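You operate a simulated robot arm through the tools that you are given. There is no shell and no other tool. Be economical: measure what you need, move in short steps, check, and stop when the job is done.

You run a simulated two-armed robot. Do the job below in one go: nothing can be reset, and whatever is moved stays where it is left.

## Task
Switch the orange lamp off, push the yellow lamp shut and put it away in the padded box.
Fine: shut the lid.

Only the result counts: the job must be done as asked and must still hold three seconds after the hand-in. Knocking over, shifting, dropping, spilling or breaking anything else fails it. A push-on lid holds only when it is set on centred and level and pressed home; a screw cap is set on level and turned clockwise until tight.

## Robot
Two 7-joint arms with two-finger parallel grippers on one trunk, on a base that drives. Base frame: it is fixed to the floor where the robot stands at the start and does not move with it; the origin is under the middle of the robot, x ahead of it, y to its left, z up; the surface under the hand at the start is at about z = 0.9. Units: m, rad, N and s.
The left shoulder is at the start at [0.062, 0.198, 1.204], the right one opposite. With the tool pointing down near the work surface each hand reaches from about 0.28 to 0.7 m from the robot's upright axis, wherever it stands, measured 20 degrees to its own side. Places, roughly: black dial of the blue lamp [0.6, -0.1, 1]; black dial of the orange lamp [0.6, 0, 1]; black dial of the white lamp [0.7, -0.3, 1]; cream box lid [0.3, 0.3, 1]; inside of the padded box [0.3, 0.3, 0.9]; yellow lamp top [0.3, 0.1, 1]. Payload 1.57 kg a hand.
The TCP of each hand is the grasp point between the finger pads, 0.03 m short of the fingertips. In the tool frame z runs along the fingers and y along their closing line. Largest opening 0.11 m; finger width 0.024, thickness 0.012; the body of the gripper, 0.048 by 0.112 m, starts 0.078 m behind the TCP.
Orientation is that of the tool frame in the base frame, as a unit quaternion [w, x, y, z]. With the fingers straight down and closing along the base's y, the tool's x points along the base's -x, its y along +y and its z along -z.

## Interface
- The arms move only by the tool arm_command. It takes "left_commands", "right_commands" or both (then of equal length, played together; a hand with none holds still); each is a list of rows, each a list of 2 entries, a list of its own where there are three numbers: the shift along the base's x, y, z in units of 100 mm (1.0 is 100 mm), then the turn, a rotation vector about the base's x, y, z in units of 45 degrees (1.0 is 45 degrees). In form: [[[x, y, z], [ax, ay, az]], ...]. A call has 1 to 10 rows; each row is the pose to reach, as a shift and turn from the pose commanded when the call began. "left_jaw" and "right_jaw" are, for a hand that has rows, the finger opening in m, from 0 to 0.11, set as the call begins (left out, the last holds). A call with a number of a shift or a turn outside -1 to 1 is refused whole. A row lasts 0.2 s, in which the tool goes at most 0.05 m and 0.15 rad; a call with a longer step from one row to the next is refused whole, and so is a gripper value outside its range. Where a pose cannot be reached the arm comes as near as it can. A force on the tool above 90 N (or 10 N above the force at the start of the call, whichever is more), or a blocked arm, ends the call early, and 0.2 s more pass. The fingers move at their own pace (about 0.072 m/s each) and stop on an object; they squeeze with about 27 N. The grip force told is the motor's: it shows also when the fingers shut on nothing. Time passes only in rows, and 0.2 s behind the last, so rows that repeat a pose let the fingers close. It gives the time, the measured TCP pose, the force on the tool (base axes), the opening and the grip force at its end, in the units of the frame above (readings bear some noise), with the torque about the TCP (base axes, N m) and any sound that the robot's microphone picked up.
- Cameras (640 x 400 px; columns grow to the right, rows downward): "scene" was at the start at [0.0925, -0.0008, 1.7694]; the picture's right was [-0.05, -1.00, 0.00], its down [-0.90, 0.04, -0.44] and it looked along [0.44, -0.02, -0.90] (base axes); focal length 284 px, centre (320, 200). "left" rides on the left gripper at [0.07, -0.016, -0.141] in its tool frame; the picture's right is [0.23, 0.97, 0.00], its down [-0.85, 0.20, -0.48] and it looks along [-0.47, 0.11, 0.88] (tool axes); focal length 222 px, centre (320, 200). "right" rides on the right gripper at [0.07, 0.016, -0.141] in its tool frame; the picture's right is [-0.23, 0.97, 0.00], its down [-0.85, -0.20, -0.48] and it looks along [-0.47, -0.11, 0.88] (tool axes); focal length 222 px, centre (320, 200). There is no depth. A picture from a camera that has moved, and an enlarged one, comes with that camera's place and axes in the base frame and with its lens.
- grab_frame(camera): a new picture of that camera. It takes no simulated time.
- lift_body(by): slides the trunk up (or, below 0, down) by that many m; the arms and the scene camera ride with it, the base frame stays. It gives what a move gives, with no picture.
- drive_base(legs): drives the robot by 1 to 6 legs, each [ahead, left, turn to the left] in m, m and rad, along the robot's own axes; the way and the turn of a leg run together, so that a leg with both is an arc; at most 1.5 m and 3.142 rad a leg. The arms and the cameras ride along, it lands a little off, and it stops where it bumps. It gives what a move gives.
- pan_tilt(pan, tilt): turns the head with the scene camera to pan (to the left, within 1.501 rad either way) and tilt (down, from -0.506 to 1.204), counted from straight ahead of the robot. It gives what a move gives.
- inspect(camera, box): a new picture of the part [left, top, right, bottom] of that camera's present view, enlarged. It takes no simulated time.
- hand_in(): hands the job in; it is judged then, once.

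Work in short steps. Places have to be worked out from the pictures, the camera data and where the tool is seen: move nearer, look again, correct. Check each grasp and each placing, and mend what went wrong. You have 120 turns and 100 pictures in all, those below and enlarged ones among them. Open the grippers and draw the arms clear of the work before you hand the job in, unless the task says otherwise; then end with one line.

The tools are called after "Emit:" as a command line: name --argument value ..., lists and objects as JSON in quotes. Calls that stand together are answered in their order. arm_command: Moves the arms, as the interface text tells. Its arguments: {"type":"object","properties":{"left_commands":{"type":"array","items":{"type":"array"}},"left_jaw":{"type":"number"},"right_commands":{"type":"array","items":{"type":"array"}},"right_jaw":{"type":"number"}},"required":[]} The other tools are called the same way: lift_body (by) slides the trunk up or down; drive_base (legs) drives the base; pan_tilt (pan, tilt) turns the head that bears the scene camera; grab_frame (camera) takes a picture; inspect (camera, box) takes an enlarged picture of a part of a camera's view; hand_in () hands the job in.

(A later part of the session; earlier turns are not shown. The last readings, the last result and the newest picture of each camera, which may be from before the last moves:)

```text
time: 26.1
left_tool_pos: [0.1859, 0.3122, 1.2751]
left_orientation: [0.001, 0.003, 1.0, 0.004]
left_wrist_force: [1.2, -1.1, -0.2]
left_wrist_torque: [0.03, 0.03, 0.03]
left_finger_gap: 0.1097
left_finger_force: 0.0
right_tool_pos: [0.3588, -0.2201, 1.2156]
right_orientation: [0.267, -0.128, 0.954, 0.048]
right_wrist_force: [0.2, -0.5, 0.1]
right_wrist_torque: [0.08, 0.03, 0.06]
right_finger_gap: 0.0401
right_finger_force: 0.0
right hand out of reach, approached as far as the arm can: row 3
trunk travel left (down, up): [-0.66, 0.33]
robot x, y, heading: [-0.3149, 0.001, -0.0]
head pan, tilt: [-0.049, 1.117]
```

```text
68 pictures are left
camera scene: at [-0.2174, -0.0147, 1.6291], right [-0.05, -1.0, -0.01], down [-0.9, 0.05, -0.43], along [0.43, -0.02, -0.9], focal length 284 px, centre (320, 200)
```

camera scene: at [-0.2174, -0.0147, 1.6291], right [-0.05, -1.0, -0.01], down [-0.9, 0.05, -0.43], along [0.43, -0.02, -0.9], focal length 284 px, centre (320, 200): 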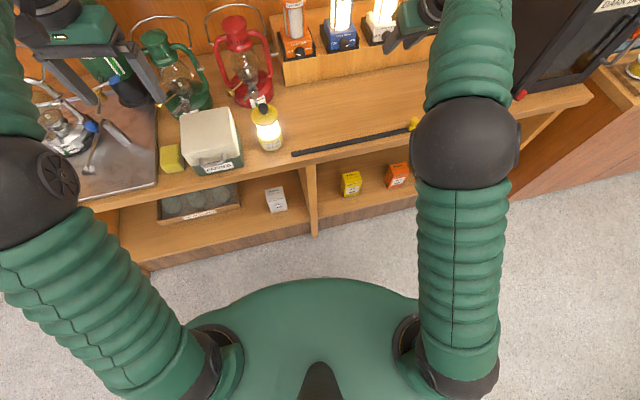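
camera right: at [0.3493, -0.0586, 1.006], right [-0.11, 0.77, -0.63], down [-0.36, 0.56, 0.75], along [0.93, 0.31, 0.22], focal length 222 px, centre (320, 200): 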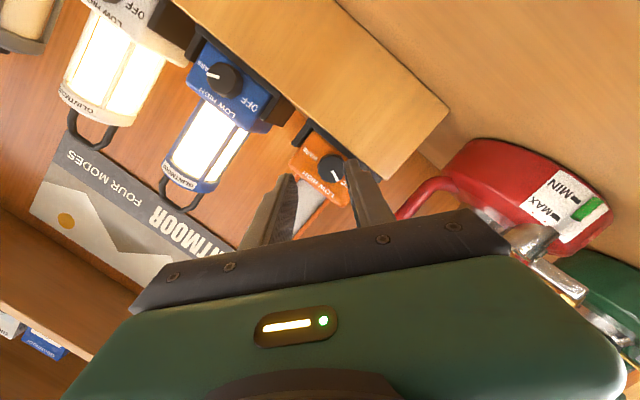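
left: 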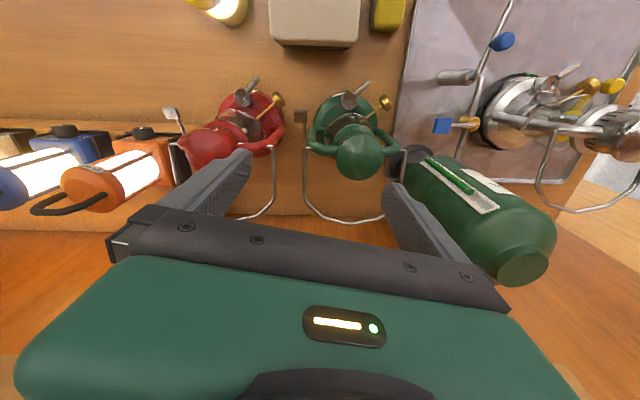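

Next, the box: I look closely at it and the lid from here.

Emit:
inspect --camera "scene" --box '[140, 90, 300, 190]'

Emit:
grab_frame --camera "left"

```text
4.00 times, centred on (220, 140) of scene
camera zoom: at [-0.2174, -0.0147, 1.6291], right [-0.05, -1.0, -0.01], down [-0.9, 0.05, -0.43], along [0.43, -0.02, -0.9], focal length 1136 px, centre (720, 440)
```

zoom: 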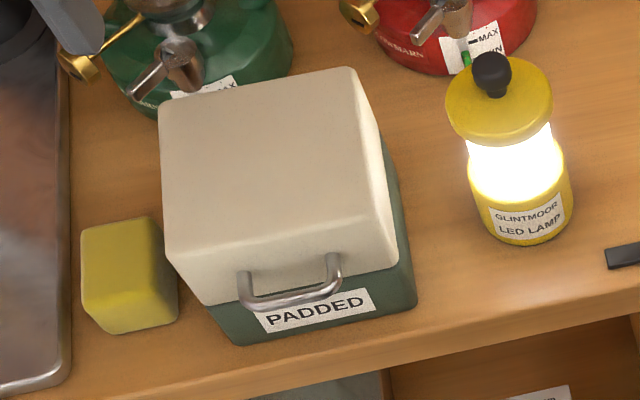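

```text
66 pictures are left
camera left: at [0.1151, 0.2949, 1.4159], right [-0.22, 0.97, 0.01], down [0.86, 0.19, 0.48], along [0.47, 0.11, -0.88], focal length 222 px, centre (320, 200)
```

left: 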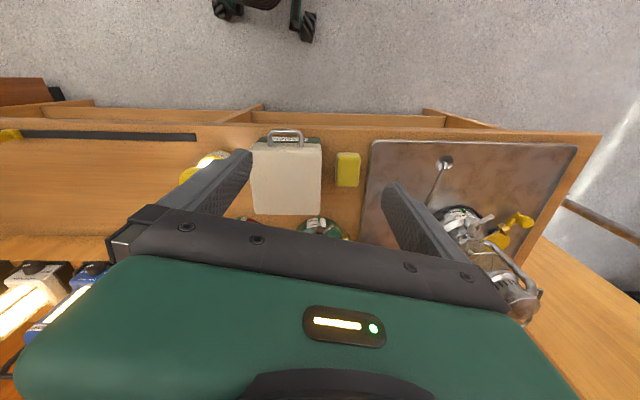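

The lid looks closed, with a bail handle on its front, probably hinged at the back. I tilt the left hand forward to view the box from the front.

Emit:
arm_command --left_commands '[[[-0.1, 0, -0.1], [0, -0.17, 0]], [[-0.2, 0, -0.2], [0, -0.34, 0]], [[-0.3, 0, -0.3], [0, -0.51, 0]], [[-0.3, 0, -0.4], [0, -0.68, 0]], [[-0.3, 0, -0.5], [0, -0.85, 0]], [[-0.3, 0, -0.6], [0, -1, 0]]]'

Emit:
grab_frame --camera "left"

```text
time: 27.5
left_tool_pos: [0.1533, 0.3245, 1.2144]
left_orientation: [0.385, 0.001, 0.923, 0.001]
left_wrist_force: [-0.6, -0.8, 0.1]
left_wrist_torque: [0.02, 0.0, 0.0]
left_finger_gap: 0.1102
left_finger_force: 0.1
right_tool_pos: [0.3567, -0.21, 1.2194]
right_orientation: [0.27, -0.129, 0.953, 0.044]
right_wrist_force: [0.0, 1.2, -0.3]
right_wrist_torque: [-0.03, 0.0, -0.01]
right_finger_gap: 0.0401
right_finger_force: 0.1
trunk travel left (down, up): [-0.66, 0.33]
robot x, y, heading: [-0.3105, -0.0024, 0.005]
head pan, tilt: [-0.049, 1.117]
```

```text
65 pictures are left
camera left: at [0.0018, 0.3072, 1.2633], right [-0.16, 0.97, -0.16], down [0.26, 0.2, 0.95], along [0.95, 0.11, -0.29], focal length 222 px, centre (320, 200)
```

left: 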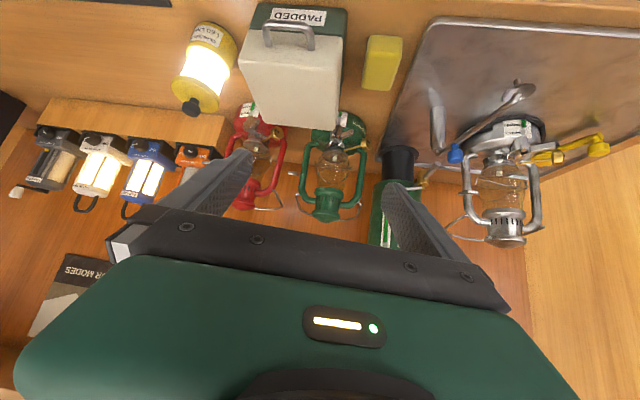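

Emit:
inspect --camera "left" --box '[160, 0, 416, 160]'

```text
2.50 times, centred on (288, 80) of left
camera zoom: at [0.0018, 0.3072, 1.2633], right [-0.16, 0.97, -0.16], down [0.26, 0.2, 0.95], along [0.95, 0.11, -0.29], focal length 555 px, centre (400, 500)
```

zoom: 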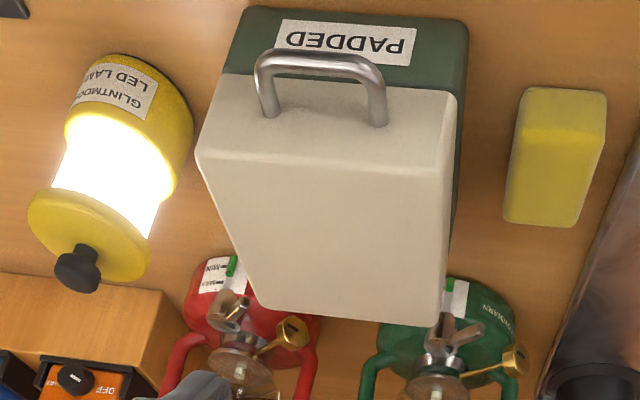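

The handle projects forward from the lid front, so it's a rear-hinged lid. I raise the trunk again and drive forward so both arms can work over the box and the yellow lamp.

Emit:
lift_body --by 0.14

Emit:
arm_command --left_commands '[[[0, 0, 0], [0, 0.17, 0]], [[0, 0, 0], [0, 0.34, 0]], [[0, 0, 0], [0, 0.51, 0]], [[0, 0, 0], [0, 0.68, 0]], [[0, 0, 0], [0, 0.85, 0]], [[0, 0, 0], [0, 1, 0]]]' --right_commands '[[[0, 0, 0], [0.05, 0.1, 0]], [[0, 0, 0], [0.1, 0.25, 0]], [[0, 0, 0], [0.15, 0.35, 0]], [[0, 0, 0], [0.2, 0.45, 0]], [[0, 0, 0], [0.25, 0.55, 0]], [[0, 0, 0], [0.25, 0.6, 0]]]'

Emit:
drive_base --legs '[[0.2, 0, 0]]'

Emit:
grab_frame --camera "left"

Emit:
grab_frame --camera "scene"

```text
time: 29.2
left_tool_pos: [0.153, 0.3245, 1.3538]
left_orientation: [0.384, 0.001, 0.923, 0.001]
left_wrist_force: [-0.1, -0.1, 0.4]
left_wrist_torque: [0.03, -0.02, 0.01]
left_finger_gap: 0.1097
left_finger_force: 0.0
right_tool_pos: [0.3559, -0.2109, 1.3588]
right_orientation: [0.268, -0.128, 0.954, 0.045]
right_wrist_force: [0.0, -0.7, 0.0]
right_wrist_torque: [-0.01, -0.01, 0.0]
right_finger_gap: 0.04
right_finger_force: 0.0
trunk travel left (down, up): [-0.8, 0.19]
robot x, y, heading: [-0.3153, 0.0031, -0.007]
head pan, tilt: [-0.049, 1.117]
```

```text
time: 30.6
left_tool_pos: [0.1536, 0.3251, 1.3538]
left_orientation: [-0.001, 0.002, 1.0, 0.001]
left_wrist_force: [0.1, 0.3, -0.8]
left_wrist_torque: [0.03, -0.01, 0.02]
left_finger_gap: 0.1102
left_finger_force: 0.1
right_tool_pos: [0.3311, -0.1963, 1.3303]
right_orientation: [0.067, -0.088, 0.981, 0.158]
right_wrist_force: [0.0, -0.1, -0.1]
right_wrist_torque: [0.02, 0.0, -0.01]
right_finger_gap: 0.0399
right_finger_force: 0.1
right hand out of reach, approached as far as the arm can: row 4, 5, 6
trunk travel left (down, up): [-0.8, 0.19]
robot x, y, heading: [-0.3112, 0.0014, -0.004]
head pan, tilt: [-0.049, 1.117]
```

```text
time: 32.2
left_tool_pos: [0.3497, 0.3228, 1.3572]
left_orientation: [0.004, 0.0, 1.0, 0.001]
left_wrist_force: [0.3, -1.3, 0.6]
left_wrist_torque: [0.0, 0.01, 0.0]
left_finger_gap: 0.1102
left_finger_force: 0.1
right_tool_pos: [0.5274, -0.1973, 1.3344]
right_orientation: [0.071, -0.091, 0.981, 0.158]
right_wrist_force: [-0.3, -0.4, 0.3]
right_wrist_torque: [0.03, 0.0, 0.01]
right_finger_gap: 0.04
right_finger_force: 0.2
trunk travel left (down, up): [-0.8, 0.19]
robot x, y, heading: [-0.1092, 0.0013, 0.002]
head pan, tilt: [-0.049, 1.117]
```

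```text
63 pictures are left
camera left: at [0.2788, 0.3059, 1.4972], right [-0.23, 0.97, 0.0], down [0.85, 0.2, 0.49], along [0.47, 0.11, -0.87], focal length 222 px, centre (320, 200)
```

left: 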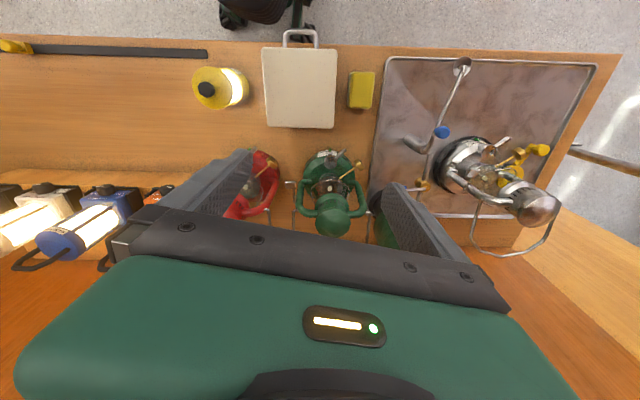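

```text
62 pictures are left
camera scene: at [-0.0241, -0.0027, 1.7698], right [-0.05, -1.0, 0.0], down [-0.9, 0.05, -0.44], along [0.44, -0.02, -0.9], focal length 284 px, centre (320, 200)
```

scene: 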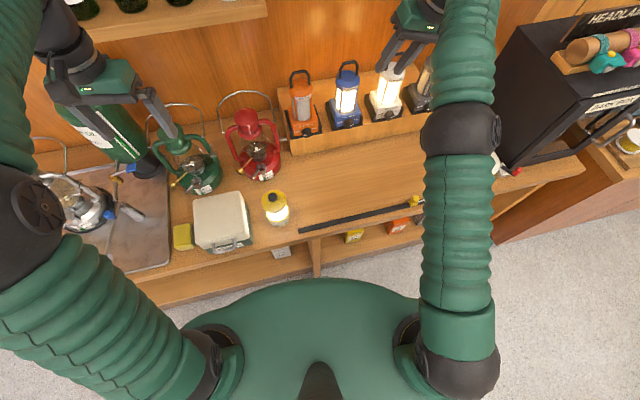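

I take enlarged views of the box and lamp from both cameras to fix heights.

Emit:
inspect --camera "scene" --box '[170, 170, 330, 270]'

Emit:
inspect --camera "left" --box '[180, 20, 372, 140]'

```text
4.00 times, centred on (250, 220) of scene
camera zoom: at [-0.0241, -0.0027, 1.7698], right [-0.05, -1.0, 0.0], down [-0.9, 0.05, -0.44], along [0.44, -0.02, -0.9], focal length 1136 px, centre (600, 120)
```

zoom: 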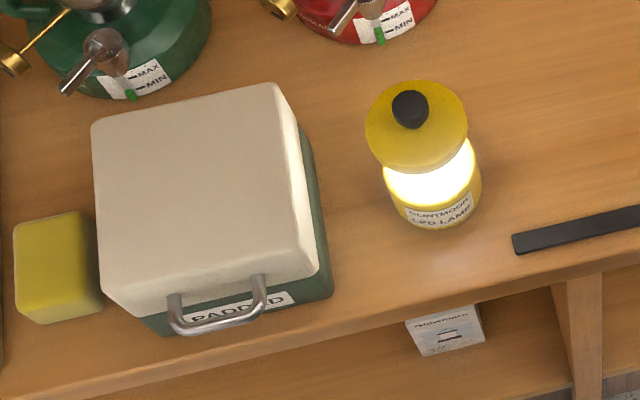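

```text
3.33 times, centred on (276, 80) of left
camera zoom: at [0.2788, 0.3059, 1.4972], right [-0.23, 0.97, 0.0], down [0.85, 0.2, 0.49], along [0.47, 0.11, -0.87], focal length 740 px, centre (467, 600)
```

zoom: 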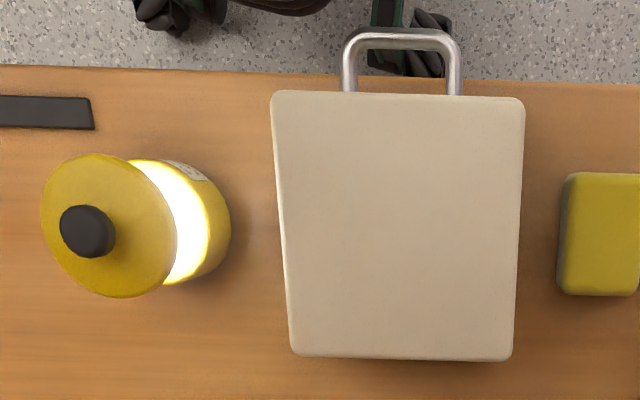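

Fixes: lid top z≈1.004, a 0.139 m square centred (0.310, 0.273), yaw 12°; handle bar near (0.2145, 0.254, 0.984); lamp button (0.346, 0.112, ~1.045). First I'll push the lamp shut with the left hand's closed fingers: move above it.

Emit:
arm_command --left_commands '[[[0, -0.35, -0.2], [0, 0, 0]], [[0, -0.7, -0.4], [0, 0, 0]], [[0, -1.0, -0.6], [0, 0, 0]], [[0, -1.0, -0.8], [0, 0, 0]]]' --left_jaw 0.0

Emit:
arm_command --left_commands '[[[0, -0.35, -0.2], [0, 0, 0]], [[-0.02, -0.7, -0.4], [0, 0, 0]], [[-0.03, -1.0, -0.6], [0, 0, 0]], [[-0.04, -1.0, -0.8], [0, 0, 0]], [[-0.04, -1.0, -1.0], [0, 0, 0]], [[-0.04, -1.0, -1.0], [0, 0, 0]]]'

Emit:
grab_frame --camera "left"

Emit:
inspect --camera "scene" --box '[170, 170, 330, 270]'

```text
time: 33.2
left_tool_pos: [0.3542, 0.223, 1.2739]
left_orientation: [0.002, 0.001, 1.0, 0.001]
left_wrist_force: [0.0, 0.8, 0.1]
left_wrist_torque: [-0.01, 0.03, -0.02]
left_finger_gap: 0.0
left_finger_force: 17.8
right_tool_pos: [0.5338, -0.1951, 1.3324]
right_orientation: [0.068, -0.091, 0.981, 0.158]
right_wrist_force: [-0.6, -0.1, -1.0]
right_wrist_torque: [0.0, 0.03, 0.03]
right_finger_gap: 0.0401
right_finger_force: 0.1
trunk travel left (down, up): [-0.8, 0.19]
robot x, y, heading: [-0.112, -0.0026, -0.003]
head pan, tilt: [-0.049, 1.117]
```

```text
time: 34.6
left_tool_pos: [0.35, 0.1222, 1.1757]
left_orientation: [0.003, 0.0, 1.0, 0.001]
left_wrist_force: [1.0, -0.3, -0.3]
left_wrist_torque: [0.02, -0.01, 0.01]
left_finger_gap: 0.0002
left_finger_force: 20.8
right_tool_pos: [0.5321, -0.1975, 1.3332]
right_orientation: [0.068, -0.091, 0.981, 0.158]
right_wrist_force: [-0.9, 0.5, -0.2]
right_wrist_torque: [0.0, 0.0, 0.02]
right_finger_gap: 0.0403
right_finger_force: 0.1
trunk travel left (down, up): [-0.8, 0.19]
robot x, y, heading: [-0.1055, -0.0034, 0.002]
head pan, tilt: [-0.049, 1.117]
```

```text
59 pictures are left
camera left: at [0.2792, 0.1055, 1.3158], right [-0.23, 0.97, 0.0], down [0.85, 0.2, 0.48], along [0.47, 0.11, -0.88], focal length 222 px, centre (320, 200)
```

left: 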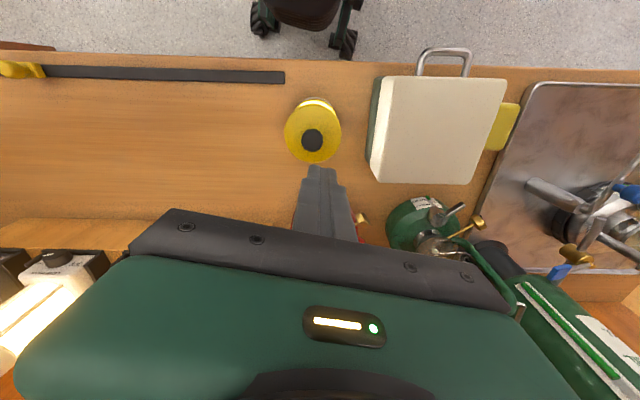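

```text
4.00 times, centred on (250, 220) of scene
camera zoom: at [-0.0157, -0.0023, 1.7693], right [-0.05, -1.0, 0.0], down [-0.9, 0.05, -0.44], along [0.43, -0.02, -0.9], focal length 1136 px, centre (600, 120)
```

zoom: 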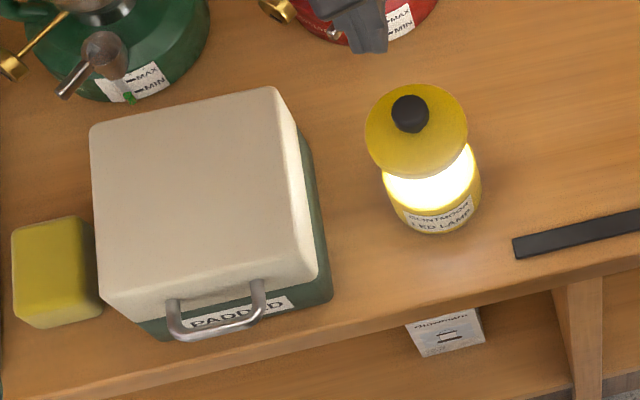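

Button confirmed at (0.346, 0.111). I centre over it and come down to just above.

Emit:
arm_command --left_commands '[[[-0.02, -0.05, -0.3], [0, 0, 0]], [[-0.04, -0.107, -0.6], [0, 0, 0]], [[-0.04, -0.107, -0.85], [0, 0, 0]], [[-0.04, -0.107, -0.85], [0, 0, 0]]]'

Emit:
grab_frame --camera "left"

```text
time: 35.6
left_tool_pos: [0.3438, 0.1121, 1.0893]
left_orientation: [0.003, 0.001, 1.0, 0.001]
left_wrist_force: [0.6, 1.2, 0.4]
left_wrist_torque: [0.01, 0.01, 0.0]
left_finger_gap: 0.0
left_finger_force: 21.4
right_tool_pos: [0.5317, -0.1983, 1.3335]
right_orientation: [0.069, -0.09, 0.981, 0.157]
right_wrist_force: [-0.7, 0.3, -0.2]
right_wrist_torque: [0.01, -0.03, 0.03]
right_finger_gap: 0.0399
right_finger_force: 0.1
trunk travel left (down, up): [-0.8, 0.19]
robot x, y, heading: [-0.1117, -0.0005, 0.005]
head pan, tilt: [-0.049, 1.117]
```

```text
57 pictures are left
camera left: at [0.2725, 0.0953, 1.231], right [-0.23, 0.97, 0.0], down [0.85, 0.2, 0.48], along [0.47, 0.11, -0.88], focal length 222 px, centre (320, 200)
```

left: 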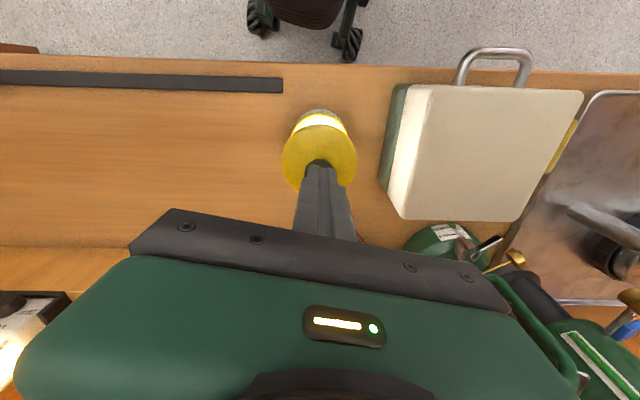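

The fingertip sits over the button. I press down in small steps.

Emit:
arm_command --left_commands '[[[0.01, 0, -0.1], [0, 0, 0]], [[0.01, 0, -0.2], [0, 0, 0]], [[0.01, 0, -0.3], [0, 0, 0]], [[0.01, 0, -0.4], [0, 0, 0]]]'

Emit:
grab_frame --camera "left"

```text
time: 36.6
left_tool_pos: [0.3471, 0.1129, 1.0505]
left_orientation: [0.002, 0.0, 1.0, 0.001]
left_wrist_force: [0.3, 0.1, -0.1]
left_wrist_torque: [0.0, 0.0, 0.01]
left_finger_gap: 0.0
left_finger_force: 21.1
right_tool_pos: [0.5336, -0.197, 1.3325]
right_orientation: [0.068, -0.091, 0.981, 0.159]
right_wrist_force: [-1.1, 0.3, 0.3]
right_wrist_torque: [0.02, -0.04, 0.0]
right_finger_gap: 0.0399
right_finger_force: 0.0
trunk travel left (down, up): [-0.8, 0.19]
robot x, y, heading: [-0.111, -0.0011, 0.001]
head pan, tilt: [-0.049, 1.117]
```

```text
56 pictures are left
camera left: at [0.2758, 0.0958, 1.1905], right [-0.23, 0.97, 0.0], down [0.85, 0.2, 0.48], along [0.47, 0.11, -0.88], focal length 222 px, centre (320, 200)
```

left: 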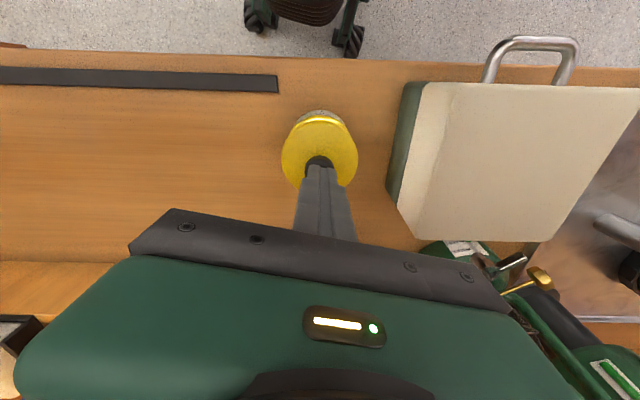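

The cap has sunk ~25 mm with little resistance and the light is nearly covered. I keep pressing.

Emit:
arm_command --left_commands '[[[0, 0, -0.08], [0, 0, 0]], [[0, 0, -0.16], [0, 0, 0]], [[0, 0, -0.24], [0, 0, 0]]]'

Emit:
inspect --camera "scene" --box '[210, 170, 370, 270]'

```text
time: 37.4
left_tool_pos: [0.3458, 0.113, 1.0293]
left_orientation: [0.007, 0.002, 1.0, 0.0]
left_wrist_force: [2.8, 1.7, 20.5]
left_wrist_torque: [-0.02, -0.1, -0.11]
left_finger_gap: 0.0
left_finger_force: 21.7
right_tool_pos: [0.5275, -0.1973, 1.3354]
right_orientation: [0.07, -0.091, 0.981, 0.158]
right_wrist_force: [0.1, -0.2, 0.1]
right_wrist_torque: [0.0, 0.0, 0.0]
right_finger_gap: 0.04
right_finger_force: 0.2
trunk travel left (down, up): [-0.8, 0.19]
robot x, y, heading: [-0.1085, 0.0017, 0.003]
head pan, tilt: [-0.049, 1.117]
```

```text
4.00 times, centred on (290, 220) of scene
camera zoom: at [-0.0224, -0.0023, 1.7701], right [-0.05, -1.0, 0.0], down [-0.9, 0.05, -0.44], along [0.44, -0.02, -0.9], focal length 1136 px, centre (440, 120)
```

zoom: 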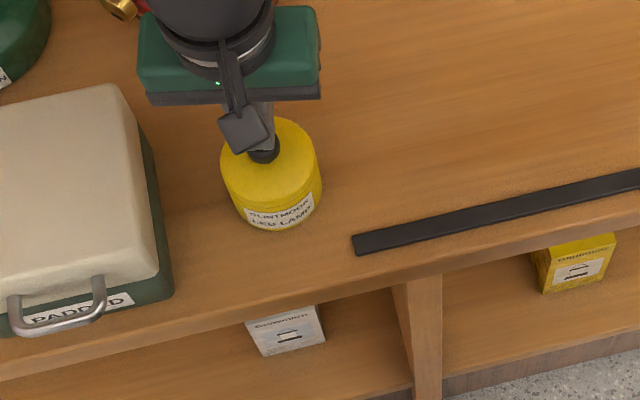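

The lamp is telescoped shut and dark at 20 N. I press a little firmer to seat it, then lift off.

Emit:
arm_command --left_commands '[[[0, 0, -0.03], [0, 0, 0]], [[0, 0, -0.06], [0, 0, 0]], [[0, 0, -0.06], [0, 0, 0]]]'

Emit:
arm_command --left_commands '[[[0, 0, 0.3], [0, 0, 0]], [[0, 0, 0.7], [0, 0, 0]], [[0, 0, 1.0], [0, 0, 0]], [[0, 0, 1.0], [0, 0, 0]]]'

Emit:
grab_frame --camera "left"

```text
time: 38.2
left_tool_pos: [0.3444, 0.1132, 1.029]
left_orientation: [0.013, 0.0, 1.0, 0.001]
left_wrist_force: [-14.2, 5.9, 50.3]
left_wrist_torque: [0.12, 0.47, -0.13]
left_finger_gap: 0.0
left_finger_force: 21.5
right_tool_pos: [0.5244, -0.1975, 1.3355]
right_orientation: [0.072, -0.091, 0.981, 0.158]
right_wrist_force: [-0.2, 0.5, -0.3]
right_wrist_torque: [0.01, 0.0, -0.01]
right_finger_gap: 0.04
right_finger_force: 0.1
trunk travel left (down, up): [-0.8, 0.19]
robot x, y, heading: [-0.1102, 0.0004, -0.002]
head pan, tilt: [-0.049, 1.117]
stopped in row 3 (left hand): the force on the tool passed its limit at 91 N (the readings are from after the stop); the commanded pose is now the measured one
```

```text
time: 39.2
left_tool_pos: [0.3541, 0.1112, 1.1219]
left_orientation: [0.007, 0.0, 1.0, 0.0]
left_wrist_force: [-0.4, -0.7, -0.4]
left_wrist_torque: [0.0, 0.05, 0.02]
left_finger_gap: 0.0
left_finger_force: 21.8
right_tool_pos: [0.5356, -0.1982, 1.3289]
right_orientation: [0.066, -0.09, 0.981, 0.158]
right_wrist_force: [0.0, -0.8, -0.5]
right_wrist_torque: [0.01, 0.02, 0.02]
right_finger_gap: 0.0398
right_finger_force: 0.1
trunk travel left (down, up): [-0.8, 0.19]
robot x, y, heading: [-0.109, -0.002, -0.004]
head pan, tilt: [-0.049, 1.117]
```

```text
54 pictures are left
camera left: at [0.2818, 0.0943, 1.262], right [-0.23, 0.97, 0.0], down [0.85, 0.2, 0.49], along [0.48, 0.11, -0.87], focal length 222 px, centre (320, 200)
```

left: 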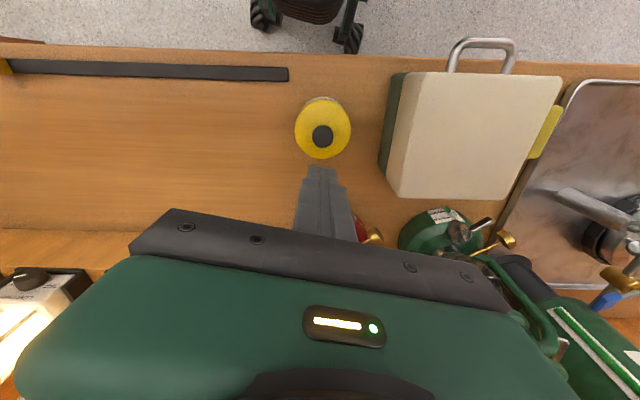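

The lamp is shut and dark and stands in place. To open the lid I need hand room in front of the box: back the base 0.12 m, with the left hand lifted first.

Emit:
arm_command --left_commands '[[[0, 0.4, 0.3], [0, 0, 0.18]], [[0, 0.8, 0.6], [0, 0, 0.36]], [[0, 1.0, 0.8], [0, 0, 0.54]], [[0, 1.0, 0.8], [0, 0, 0.72]], [[0, 1.0, 0.8], [0, 0, 0.9]], [[0, 1.0, 0.8], [0, 0, 1.0]]]' --left_jaw 0.05

Emit:
drive_base --legs '[[-0.12, 0, 0]]'

Emit:
arm_command --left_commands '[[[-0.05, 0, 0], [0, 0, 0.18]], [[-0.1, 0, 0], [0, 0, 0.36]], [[-0.15, 0, 0], [0, 0, 0.54]], [[-0.2, 0, 0], [0, 0, 0.72]], [[-0.2, 0, 0], [0, 0, 0.9]], [[-0.2, 0, 0], [0, 0, 1.0]]]'

Emit:
grab_frame --camera "left"

```text
time: 40.6
left_tool_pos: [0.3521, 0.2136, 1.2048]
left_orientation: [0.008, -0.384, 0.923, 0.004]
left_wrist_force: [-0.6, 0.3, -0.7]
left_wrist_torque: [0.01, 0.02, -0.02]
left_finger_gap: 0.0499
left_finger_force: 0.0
right_tool_pos: [0.5335, -0.1959, 1.3328]
right_orientation: [0.069, -0.09, 0.981, 0.158]
right_wrist_force: [-0.2, 0.0, -0.5]
right_wrist_torque: [-0.02, 0.0, 0.03]
right_finger_gap: 0.04
right_finger_force: 0.0
trunk travel left (down, up): [-0.8, 0.19]
robot x, y, heading: [-0.1111, 0.0025, 0.001]
head pan, tilt: [-0.049, 1.117]
```

```text
time: 41.8
left_tool_pos: [0.2376, 0.2135, 1.2026]
left_orientation: [0.008, -0.383, 0.924, 0.005]
left_wrist_force: [0.2, -0.8, 0.2]
left_wrist_torque: [-0.02, 0.01, 0.02]
left_finger_gap: 0.0503
left_finger_force: 0.0
right_tool_pos: [0.4198, -0.1976, 1.3317]
right_orientation: [0.067, -0.092, 0.981, 0.158]
right_wrist_force: [-0.1, 0.0, 0.2]
right_wrist_torque: [0.05, 0.02, 0.01]
right_finger_gap: 0.0399
right_finger_force: 0.1
trunk travel left (down, up): [-0.8, 0.19]
robot x, y, heading: [-0.2293, -0.0003, -0.0]
head pan, tilt: [-0.049, 1.117]
```

```text
time: 43.2
left_tool_pos: [0.2112, 0.2129, 1.2067]
left_orientation: [-0.008, 0.707, -0.707, -0.008]
left_wrist_force: [0.1, -0.1, 0.1]
left_wrist_torque: [-0.01, 0.04, -0.05]
left_finger_gap: 0.05
left_finger_force: 0.1
right_tool_pos: [0.4127, -0.196, 1.3349]
right_orientation: [0.07, -0.092, 0.981, 0.158]
right_wrist_force: [0.9, 0.0, 0.3]
right_wrist_torque: [0.03, -0.01, 0.0]
right_finger_gap: 0.0398
right_finger_force: 0.1
trunk travel left (down, up): [-0.8, 0.19]
robot x, y, heading: [-0.232, 0.001, -0.0]
head pan, tilt: [-0.049, 1.117]
```

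```text
53 pictures are left
camera left: at [0.2264, 0.1401, 1.3459], right [-0.97, -0.23, -0.01], down [-0.2, 0.84, 0.5], along [-0.11, 0.49, -0.87], focal length 222 px, centre (320, 200)
```

left: 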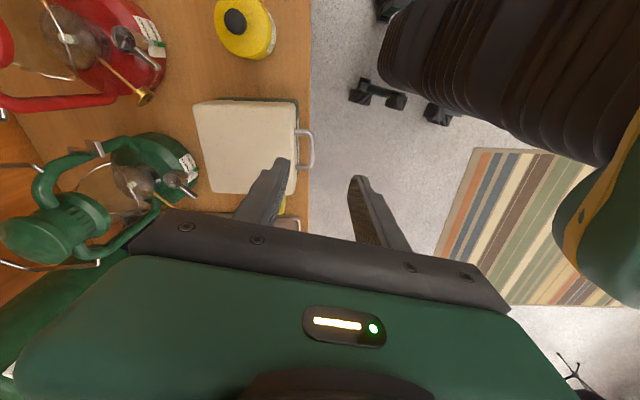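

The sideways pose is reachable. I yaw 12° more to match the box and tilt the fingers forward-down toward the handle, moving to a pre-grasp spot.

Emit:
arm_command --left_commands '[[[-0.15, 0.1, -0.15], [0, 0, 0.13]], [[-0.3, 0.2, -0.3], [0, 0, 0.267]], [[-0.3, 0.2, -0.3], [0, 0, 0.267]]]'

Emit:
arm_command --left_commands '[[[-0.05, 0.02, -0.15], [0.037, -0.174, 0]], [[-0.1, 0.04, -0.3], [0.074, -0.348, 0]], [[-0.15, 0.05, -0.5], [0.111, -0.522, 0]], [[-0.2, 0.07, -0.7], [0.148, -0.696, 0]], [[-0.23, 0.09, -0.9], [0.185, -0.87, 0]], [[-0.23, 0.09, -1.0], [0.185, -0.87, 0]], [[-0.23, 0.09, -1.0], [0.185, -0.87, 0]]]'

Emit:
grab_frame --camera "left"

Emit:
grab_frame --camera "scene"

```text
time: 44.0
left_tool_pos: [0.1807, 0.2335, 1.1779]
left_orientation: [-0.008, 0.778, -0.628, -0.008]
left_wrist_force: [0.4, 1.1, -0.6]
left_wrist_torque: [0.01, 0.04, -0.01]
left_finger_gap: 0.05
left_finger_force: 0.1
right_tool_pos: [0.411, -0.1957, 1.3348]
right_orientation: [0.07, -0.091, 0.981, 0.158]
right_wrist_force: [0.3, -0.2, 0.1]
right_wrist_torque: [0.01, -0.01, 0.0]
right_finger_gap: 0.0399
right_finger_force: 0.0
trunk travel left (down, up): [-0.8, 0.19]
robot x, y, heading: [-0.2283, -0.0002, -0.004]
head pan, tilt: [-0.049, 1.117]
```

```text
time: 45.6
left_tool_pos: [0.2267, 0.2452, 1.0731]
left_orientation: [-0.274, 0.735, -0.582, 0.213]
left_wrist_force: [-0.3, 0.0, -1.1]
left_wrist_torque: [-0.04, -0.03, 0.01]
left_finger_gap: 0.05
left_finger_force: 0.1
left hand out of reach, approached as far as the arm can: row 4, 5, 6, 7
right_tool_pos: [0.4103, -0.1949, 1.3375]
right_orientation: [0.071, -0.093, 0.98, 0.158]
right_wrist_force: [0.7, 0.2, 0.2]
right_wrist_torque: [0.03, 0.0, 0.0]
right_finger_gap: 0.0401
right_finger_force: 0.0
trunk travel left (down, up): [-0.8, 0.19]
robot x, y, heading: [-0.234, 0.0046, 0.002]
head pan, tilt: [-0.049, 1.117]
```

```text
52 pictures are left
camera left: at [0.1638, 0.1577, 1.1908], right [-0.67, -0.39, -0.64], down [-0.65, 0.72, 0.24], along [0.37, 0.57, -0.73], focal length 222 px, centre (320, 200)
```

left: 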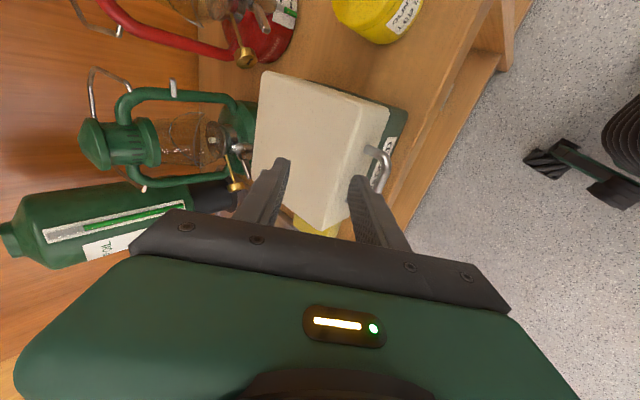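

```text
51 pictures are left
camera scene: at [-0.1372, -0.0008, 1.771], right [-0.05, -1.0, 0.0], down [-0.9, 0.04, -0.44], along [0.44, -0.02, -0.9], focal length 284 px, centre (320, 200)
```

scene: 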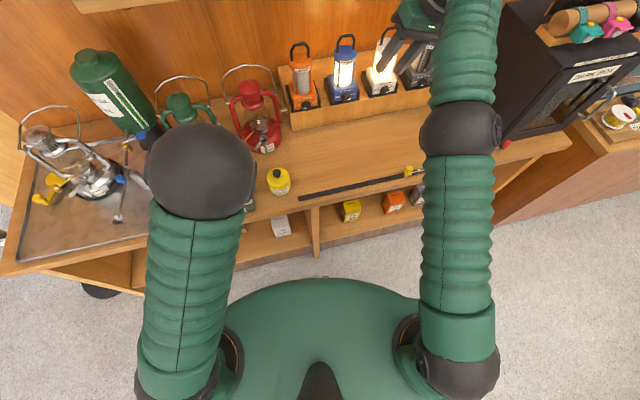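

The hand needs more room behind the handle; I back the base another 0.1 m and redo the tilt there.

Emit:
drive_base --legs '[[-0.1, 0, 0]]'

Emit:
grab_frame --camera "left"

```text
time: 46.8
left_tool_pos: [0.1311, 0.2475, 1.0681]
left_orientation: [-0.274, 0.737, -0.582, 0.206]
left_wrist_force: [0.0, -0.3, -0.2]
left_wrist_torque: [0.0, 0.01, -0.03]
left_finger_gap: 0.05
left_finger_force: 0.0
right_tool_pos: [0.3199, -0.1954, 1.3319]
right_orientation: [0.066, -0.092, 0.981, 0.158]
right_wrist_force: [0.7, -0.2, 0.1]
right_wrist_torque: [-0.01, 0.04, 0.0]
right_finger_gap: 0.04
right_finger_force: 0.1
trunk travel left (down, up): [-0.8, 0.19]
robot x, y, heading: [-0.3287, -0.0011, 0.001]
head pan, tilt: [-0.049, 1.117]
```

```text
50 pictures are left
camera left: at [0.071, 0.1583, 1.1841], right [-0.67, -0.39, -0.63], down [-0.65, 0.72, 0.25], along [0.35, 0.58, -0.73], focal length 222 px, centre (320, 200)
```

left: 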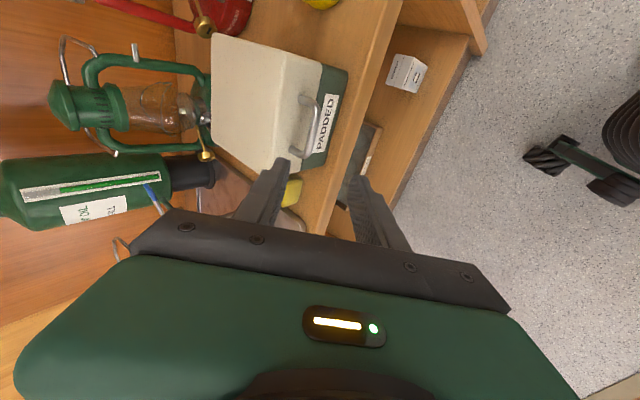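

The orientation is now nearly as wanted, and the bar is seen at about (0.2165, 0.25, 0.984). I tilt ~12° more level and approach to 6 cm from the bar with a narrower jaw.

Emit:
arm_command --left_commands '[[[0.13, -0.02, -0.16], [0.019, -0.087, 0]], [[0.26, -0.05, -0.32], [0.037, -0.174, 0]], [[0.386, -0.075, -0.48], [0.0555, -0.261, 0]], [[0.386, -0.075, -0.48], [0.0555, -0.261, 0]]]' --left_jaw 0.034

Emit:
grab_frame --camera "left"

```text
time: 47.8
left_tool_pos: [0.1585, 0.2399, 1.023]
left_orientation: [-0.35, 0.704, -0.555, 0.271]
left_wrist_force: [-0.1, 0.5, 0.3]
left_wrist_torque: [0.01, -0.04, -0.01]
left_finger_gap: 0.0338
left_finger_force: 0.1
right_tool_pos: [0.3079, -0.1957, 1.3395]
right_orientation: [0.072, -0.094, 0.98, 0.159]
right_wrist_force: [-0.2, 0.3, 0.9]
right_wrist_torque: [-0.03, -0.01, -0.03]
right_finger_gap: 0.04
right_finger_force: 0.0
trunk travel left (down, up): [-0.8, 0.19]
robot x, y, heading: [-0.3267, -0.0013, 0.006]
head pan, tilt: [-0.049, 1.117]
```

```text
49 pictures are left
camera left: at [0.075, 0.147, 1.1204], right [-0.52, -0.36, -0.78], down [-0.69, 0.71, 0.14], along [0.5, 0.61, -0.62], focal length 222 px, centre (320, 200)
```

left: 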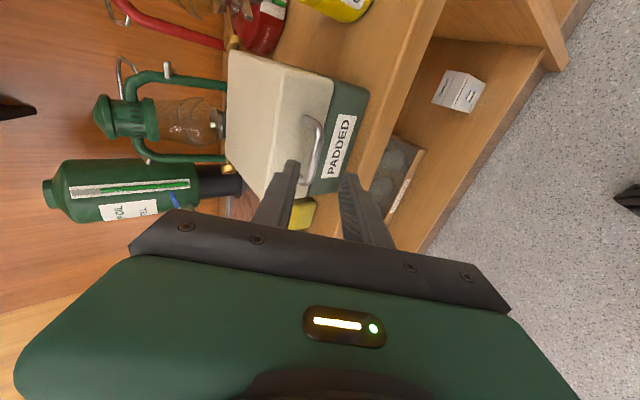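

Emit:
inspect --camera "left" --box '[220, 90, 412, 210]'

```text
3.33 times, centred on (316, 150) of left
camera zoom: at [0.075, 0.147, 1.1204], right [-0.52, -0.36, -0.78], down [-0.69, 0.71, 0.14], along [0.5, 0.61, -0.62], focal length 740 px, centre (333, 367)
```

zoom: 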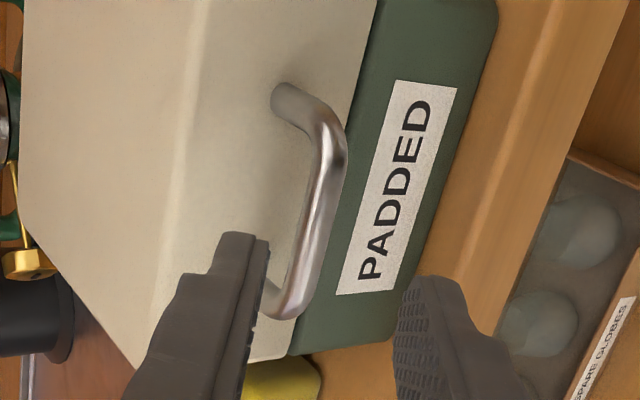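

Refined bar centre ≈ (0.2145, 0.251, 0.984), the hand is in line. I advance 5 cm along the finger axis so the tips straddle the bar.

Emit:
arm_command --left_commands '[[[0.15, 0.03, -0.1], [0, 0, 0]], [[0.3, 0.06, -0.2], [0, 0, 0]], [[0.36, 0.073, -0.243], [0, 0, 0]], [[0.41, 0.083, -0.276], [0, 0, 0]], [[0.41, 0.083, -0.276], [0, 0, 0]]]' --left_jaw 0.03

Emit:
inspect --camera "left" --box '[220, 90, 412, 210]'

```text
time: 49.0
left_tool_pos: [0.2022, 0.2488, 0.9955]
left_orientation: [-0.35, 0.705, -0.555, 0.27]
left_wrist_force: [-0.3, -0.2, 0.8]
left_wrist_torque: [0.0, -0.03, -0.05]
left_finger_gap: 0.0301
left_finger_force: 0.0
right_tool_pos: [0.3111, -0.1968, 1.337]
right_orientation: [0.071, -0.093, 0.98, 0.159]
right_wrist_force: [0.8, -0.3, -0.2]
right_wrist_torque: [0.02, -0.04, -0.03]
right_finger_gap: 0.0401
right_finger_force: 0.1
trunk travel left (down, up): [-0.8, 0.19]
robot x, y, heading: [-0.3289, -0.0038, 0.002]
head pan, tilt: [-0.049, 1.117]
```

```text
3.33 times, centred on (316, 150) of left
camera zoom: at [0.1182, 0.1554, 1.0934], right [-0.52, -0.36, -0.77], down [-0.69, 0.71, 0.14], along [0.5, 0.61, -0.62], focal length 740 px, centre (333, 367)
```

zoom: 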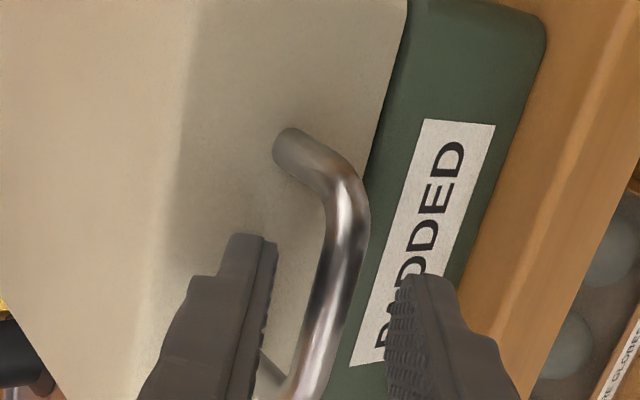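

The bar lies between the fingertips with no contact. I advance 4 mm more and close.

Emit:
arm_command --left_commands '[[[0.03, 0.006, -0.024], [0, 0, 0]], [[0.03, 0.006, -0.024], [0, 0, 0]]]'

Emit:
arm_command --left_commands '[[[0, 0, 0], [0, 0, 0]], [[0, 0, 0], [0, 0, 0]]]' --left_jaw 0.0

Emit:
inspect --camera "left" --box '[220, 90, 412, 210]'

```text
time: 49.6
left_tool_pos: [0.2051, 0.25, 0.9926]
left_orientation: [-0.35, 0.705, -0.555, 0.271]
left_wrist_force: [0.3, 0.0, 0.8]
left_wrist_torque: [0.01, 0.02, -0.02]
left_finger_gap: 0.0302
left_finger_force: 0.0
right_tool_pos: [0.3092, -0.1962, 1.3372]
right_orientation: [0.071, -0.093, 0.98, 0.159]
right_wrist_force: [0.4, -0.2, 0.1]
right_wrist_torque: [0.04, -0.03, 0.01]
right_finger_gap: 0.0399
right_finger_force: 0.0
trunk travel left (down, up): [-0.8, 0.19]
robot x, y, heading: [-0.3267, 0.0003, 0.001]
head pan, tilt: [-0.049, 1.117]
```

```text
time: 50.2
left_tool_pos: [0.2057, 0.2502, 0.9937]
left_orientation: [-0.351, 0.704, -0.554, 0.272]
left_wrist_force: [5.1, 1.9, 8.5]
left_wrist_torque: [0.08, -0.18, -0.1]
left_finger_gap: 0.0095
left_finger_force: 28.1
right_tool_pos: [0.31, -0.1965, 1.337]
right_orientation: [0.071, -0.093, 0.98, 0.158]
right_wrist_force: [-0.5, -1.0, 0.5]
right_wrist_torque: [-0.02, 0.03, 0.01]
right_finger_gap: 0.04
right_finger_force: 0.1
trunk travel left (down, up): [-0.8, 0.19]
robot x, y, heading: [-0.3278, 0.0008, 0.004]
head pan, tilt: [-0.049, 1.117]
```

```text
3.33 times, centred on (316, 150) of left
camera zoom: at [0.1224, 0.1559, 1.0912], right [-0.52, -0.36, -0.78], down [-0.69, 0.71, 0.14], along [0.5, 0.61, -0.62], focal length 740 px, centre (333, 367)
```

zoom: 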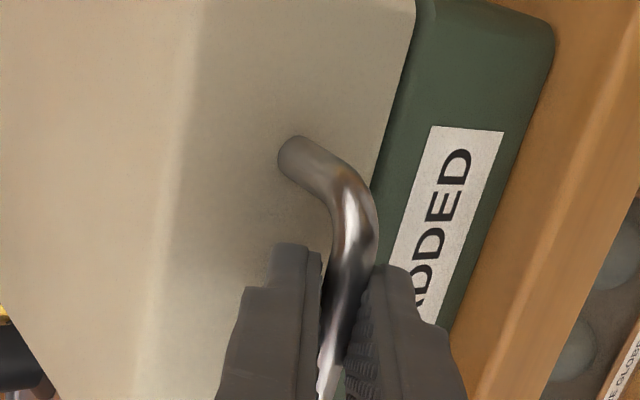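

The bar is held (9.5 mm). I lift it along the hinge arc by about 10° and look at what the lid does.

Emit:
arm_command --left_commands '[[[0.02, 0.004, 0.1], [-0.012, 0.055, 0]], [[0.04, 0.008, 0.2], [-0.024, 0.11, 0]], [[0.06, 0.012, 0.29], [-0.037, 0.17, 0]], [[0.06, 0.012, 0.29], [-0.037, 0.17, 0]]]'

Emit:
grab_frame --camera "left"

```text
time: 51.2
left_tool_pos: [0.214, 0.2509, 1.0221]
left_orientation: [-0.302, 0.726, -0.572, 0.231]
left_wrist_force: [9.0, -0.5, -3.6]
left_wrist_torque: [0.11, 0.03, -0.16]
left_finger_gap: 0.0094
left_finger_force: 27.7
right_tool_pos: [0.3124, -0.1961, 1.3372]
right_orientation: [0.071, -0.093, 0.98, 0.158]
right_wrist_force: [-0.1, -0.5, 0.8]
right_wrist_torque: [0.0, 0.0, 0.0]
right_finger_gap: 0.0399
right_finger_force: 0.0
trunk travel left (down, up): [-0.8, 0.19]
robot x, y, heading: [-0.326, 0.0013, 0.0]
head pan, tilt: [-0.049, 1.117]
```

```text
45 pictures are left
camera left: at [0.1445, 0.1607, 1.1323], right [-0.62, -0.38, -0.69], down [-0.67, 0.72, 0.21], along [0.41, 0.59, -0.7], focal length 222 px, centre (320, 200)
```

left: 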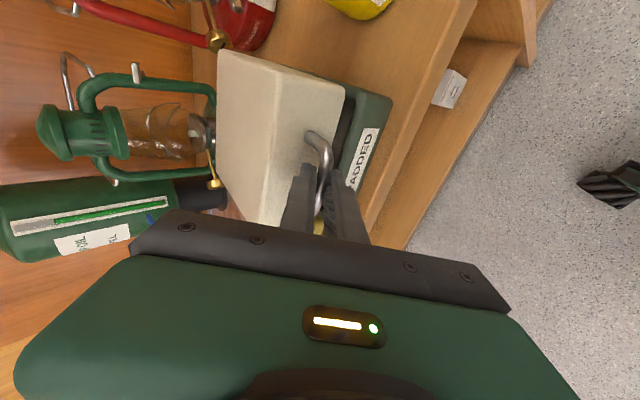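

The lid is hinged and opening smoothly. I continue along the arc to about 40°.

Emit:
arm_command --left_commands '[[[0.044, 0.009, 0.155], [-0.016, 0.076, 0]], [[0.103, 0.022, 0.302], [-0.032, 0.152, 0]], [[0.181, 0.038, 0.435], [-0.048, 0.228, 0]], [[0.266, 0.057, 0.563], [-0.065, 0.304, 0]], [[0.367, 0.078, 0.68], [-0.081, 0.38, 0]], [[0.47, 0.1, 0.792], [-0.097, 0.456, 0]], [[0.47, 0.1, 0.792], [-0.097, 0.456, 0]]]'

Emit:
grab_frame --camera "left"

```text
time: 52.8
left_tool_pos: [0.2629, 0.2607, 1.0985]
left_orientation: [-0.165, 0.767, -0.609, 0.117]
left_wrist_force: [13.9, 1.3, -15.0]
left_wrist_torque: [0.33, -0.02, -0.25]
left_finger_gap: 0.0094
left_finger_force: 28.2
right_tool_pos: [0.3154, -0.1941, 1.3361]
right_orientation: [0.068, -0.092, 0.981, 0.157]
right_wrist_force: [0.0, 0.2, 0.1]
right_wrist_torque: [-0.02, -0.01, 0.02]
right_finger_gap: 0.0404
right_finger_force: 0.0
trunk travel left (down, up): [-0.8, 0.19]
robot x, y, heading: [-0.3265, -0.0032, -0.001]
head pan, tilt: [-0.049, 1.117]
```

```text
44 pictures are left
camera left: at [0.2388, 0.1802, 1.2327], right [-0.82, -0.42, -0.39], down [-0.56, 0.74, 0.38], along [0.13, 0.53, -0.84], focal length 222 px, centre (320, 200)
```

left: 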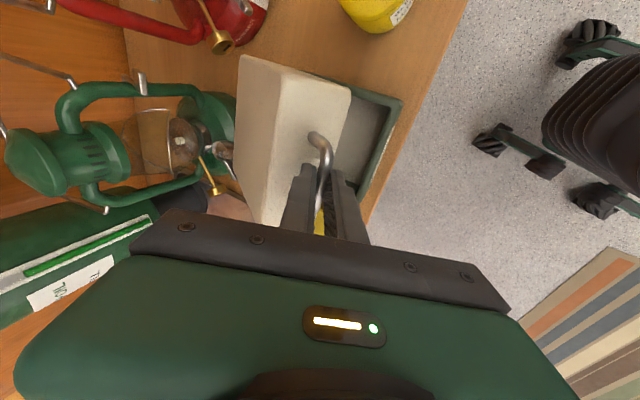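

The lid pulls slightly inward, so I tighten the arc by 5 mm and continue to about 75°.

Emit:
arm_command --left_commands '[[[0.132, 0.028, 0.08], [-0.016, 0.076, 0]], [[0.272, 0.058, 0.151], [-0.032, 0.152, 0]], [[0.4, 0.085, 0.225], [-0.048, 0.228, 0]], [[0.533, 0.113, 0.291], [-0.065, 0.304, 0]], [[0.675, 0.144, 0.34], [-0.081, 0.38, 0]], [[0.814, 0.173, 0.383], [-0.097, 0.456, 0]], [[0.814, 0.173, 0.383], [-0.097, 0.456, 0]]]'

Emit:
grab_frame --camera "left"

Emit:
grab_frame --camera "scene"

```text
time: 54.4
left_tool_pos: [0.3397, 0.2764, 1.1404]
left_orientation: [-0.027, 0.782, -0.623, 0.004]
left_wrist_force: [-0.4, -2.6, 2.5]
left_wrist_torque: [0.03, 0.0, -0.54]
left_finger_gap: 0.0093
left_finger_force: 28.0
right_tool_pos: [0.3091, -0.1969, 1.3368]
right_orientation: [0.071, -0.093, 0.98, 0.158]
right_wrist_force: [-0.4, 0.4, 0.1]
right_wrist_torque: [0.01, -0.01, -0.05]
right_finger_gap: 0.0398
right_finger_force: 0.0
trunk travel left (down, up): [-0.8, 0.19]
robot x, y, heading: [-0.3276, 0.0002, 0.003]
head pan, tilt: [-0.049, 1.117]
```

```text
43 pictures are left
camera left: at [0.365, 0.2064, 1.2797], right [-0.9, -0.44, -0.05], down [-0.4, 0.77, 0.49], along [-0.18, 0.46, -0.87], focal length 222 px, centre (320, 200)
```

left: 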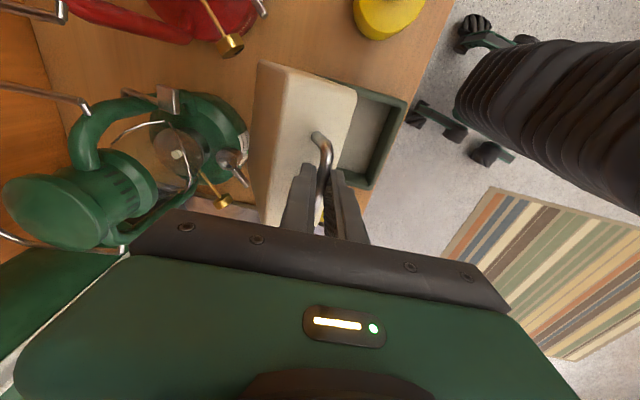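

```text
42 pictures are left
camera scene: at [-0.2343, -0.0037, 1.7693], right [-0.05, -1.0, 0.0], down [-0.9, 0.04, -0.44], along [0.43, -0.02, -0.9], focal length 284 px, centre (320, 200)
```

scene: 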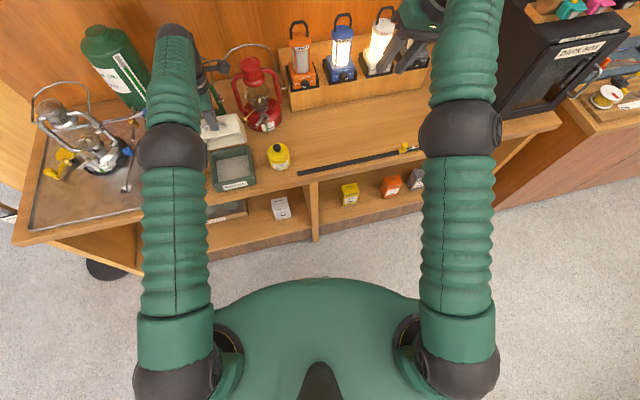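

The lid is at ~70° and the remaining arc to 90° is nearly horizontal, at the edge of the arm's reach. I therefore drive the base slightly forward-left with the bar held.

Emit:
drive_base --legs '[[0.058, 0.0125, 0]]'

Emit:
grab_frame --camera "left"

```text
time: 55.4
left_tool_pos: [0.3949, 0.2892, 1.1383]
left_orientation: [-0.026, 0.782, -0.623, 0.002]
left_wrist_force: [-2.1, 1.6, -11.0]
left_wrist_torque: [-0.29, 0.0, -0.73]
left_finger_gap: 0.0098
left_finger_force: 28.3
right_tool_pos: [0.3648, -0.1857, 1.3373]
right_orientation: [0.072, -0.092, 0.981, 0.157]
right_wrist_force: [-0.4, 0.6, -0.2]
right_wrist_torque: [0.0, -0.03, 0.01]
right_finger_gap: 0.0399
right_finger_force: 0.1
trunk travel left (down, up): [-0.8, 0.19]
robot x, y, heading: [-0.2707, 0.0117, -0.001]
head pan, tilt: [-0.049, 1.117]
```

```text
41 pictures are left
camera left: at [0.4199, 0.2185, 1.2771], right [-0.9, -0.44, -0.05], down [-0.4, 0.77, 0.49], along [-0.18, 0.46, -0.87], focal length 222 px, centre (320, 200)
```

left: 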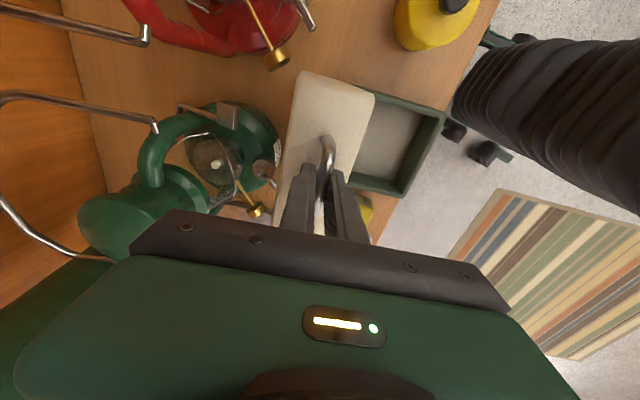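

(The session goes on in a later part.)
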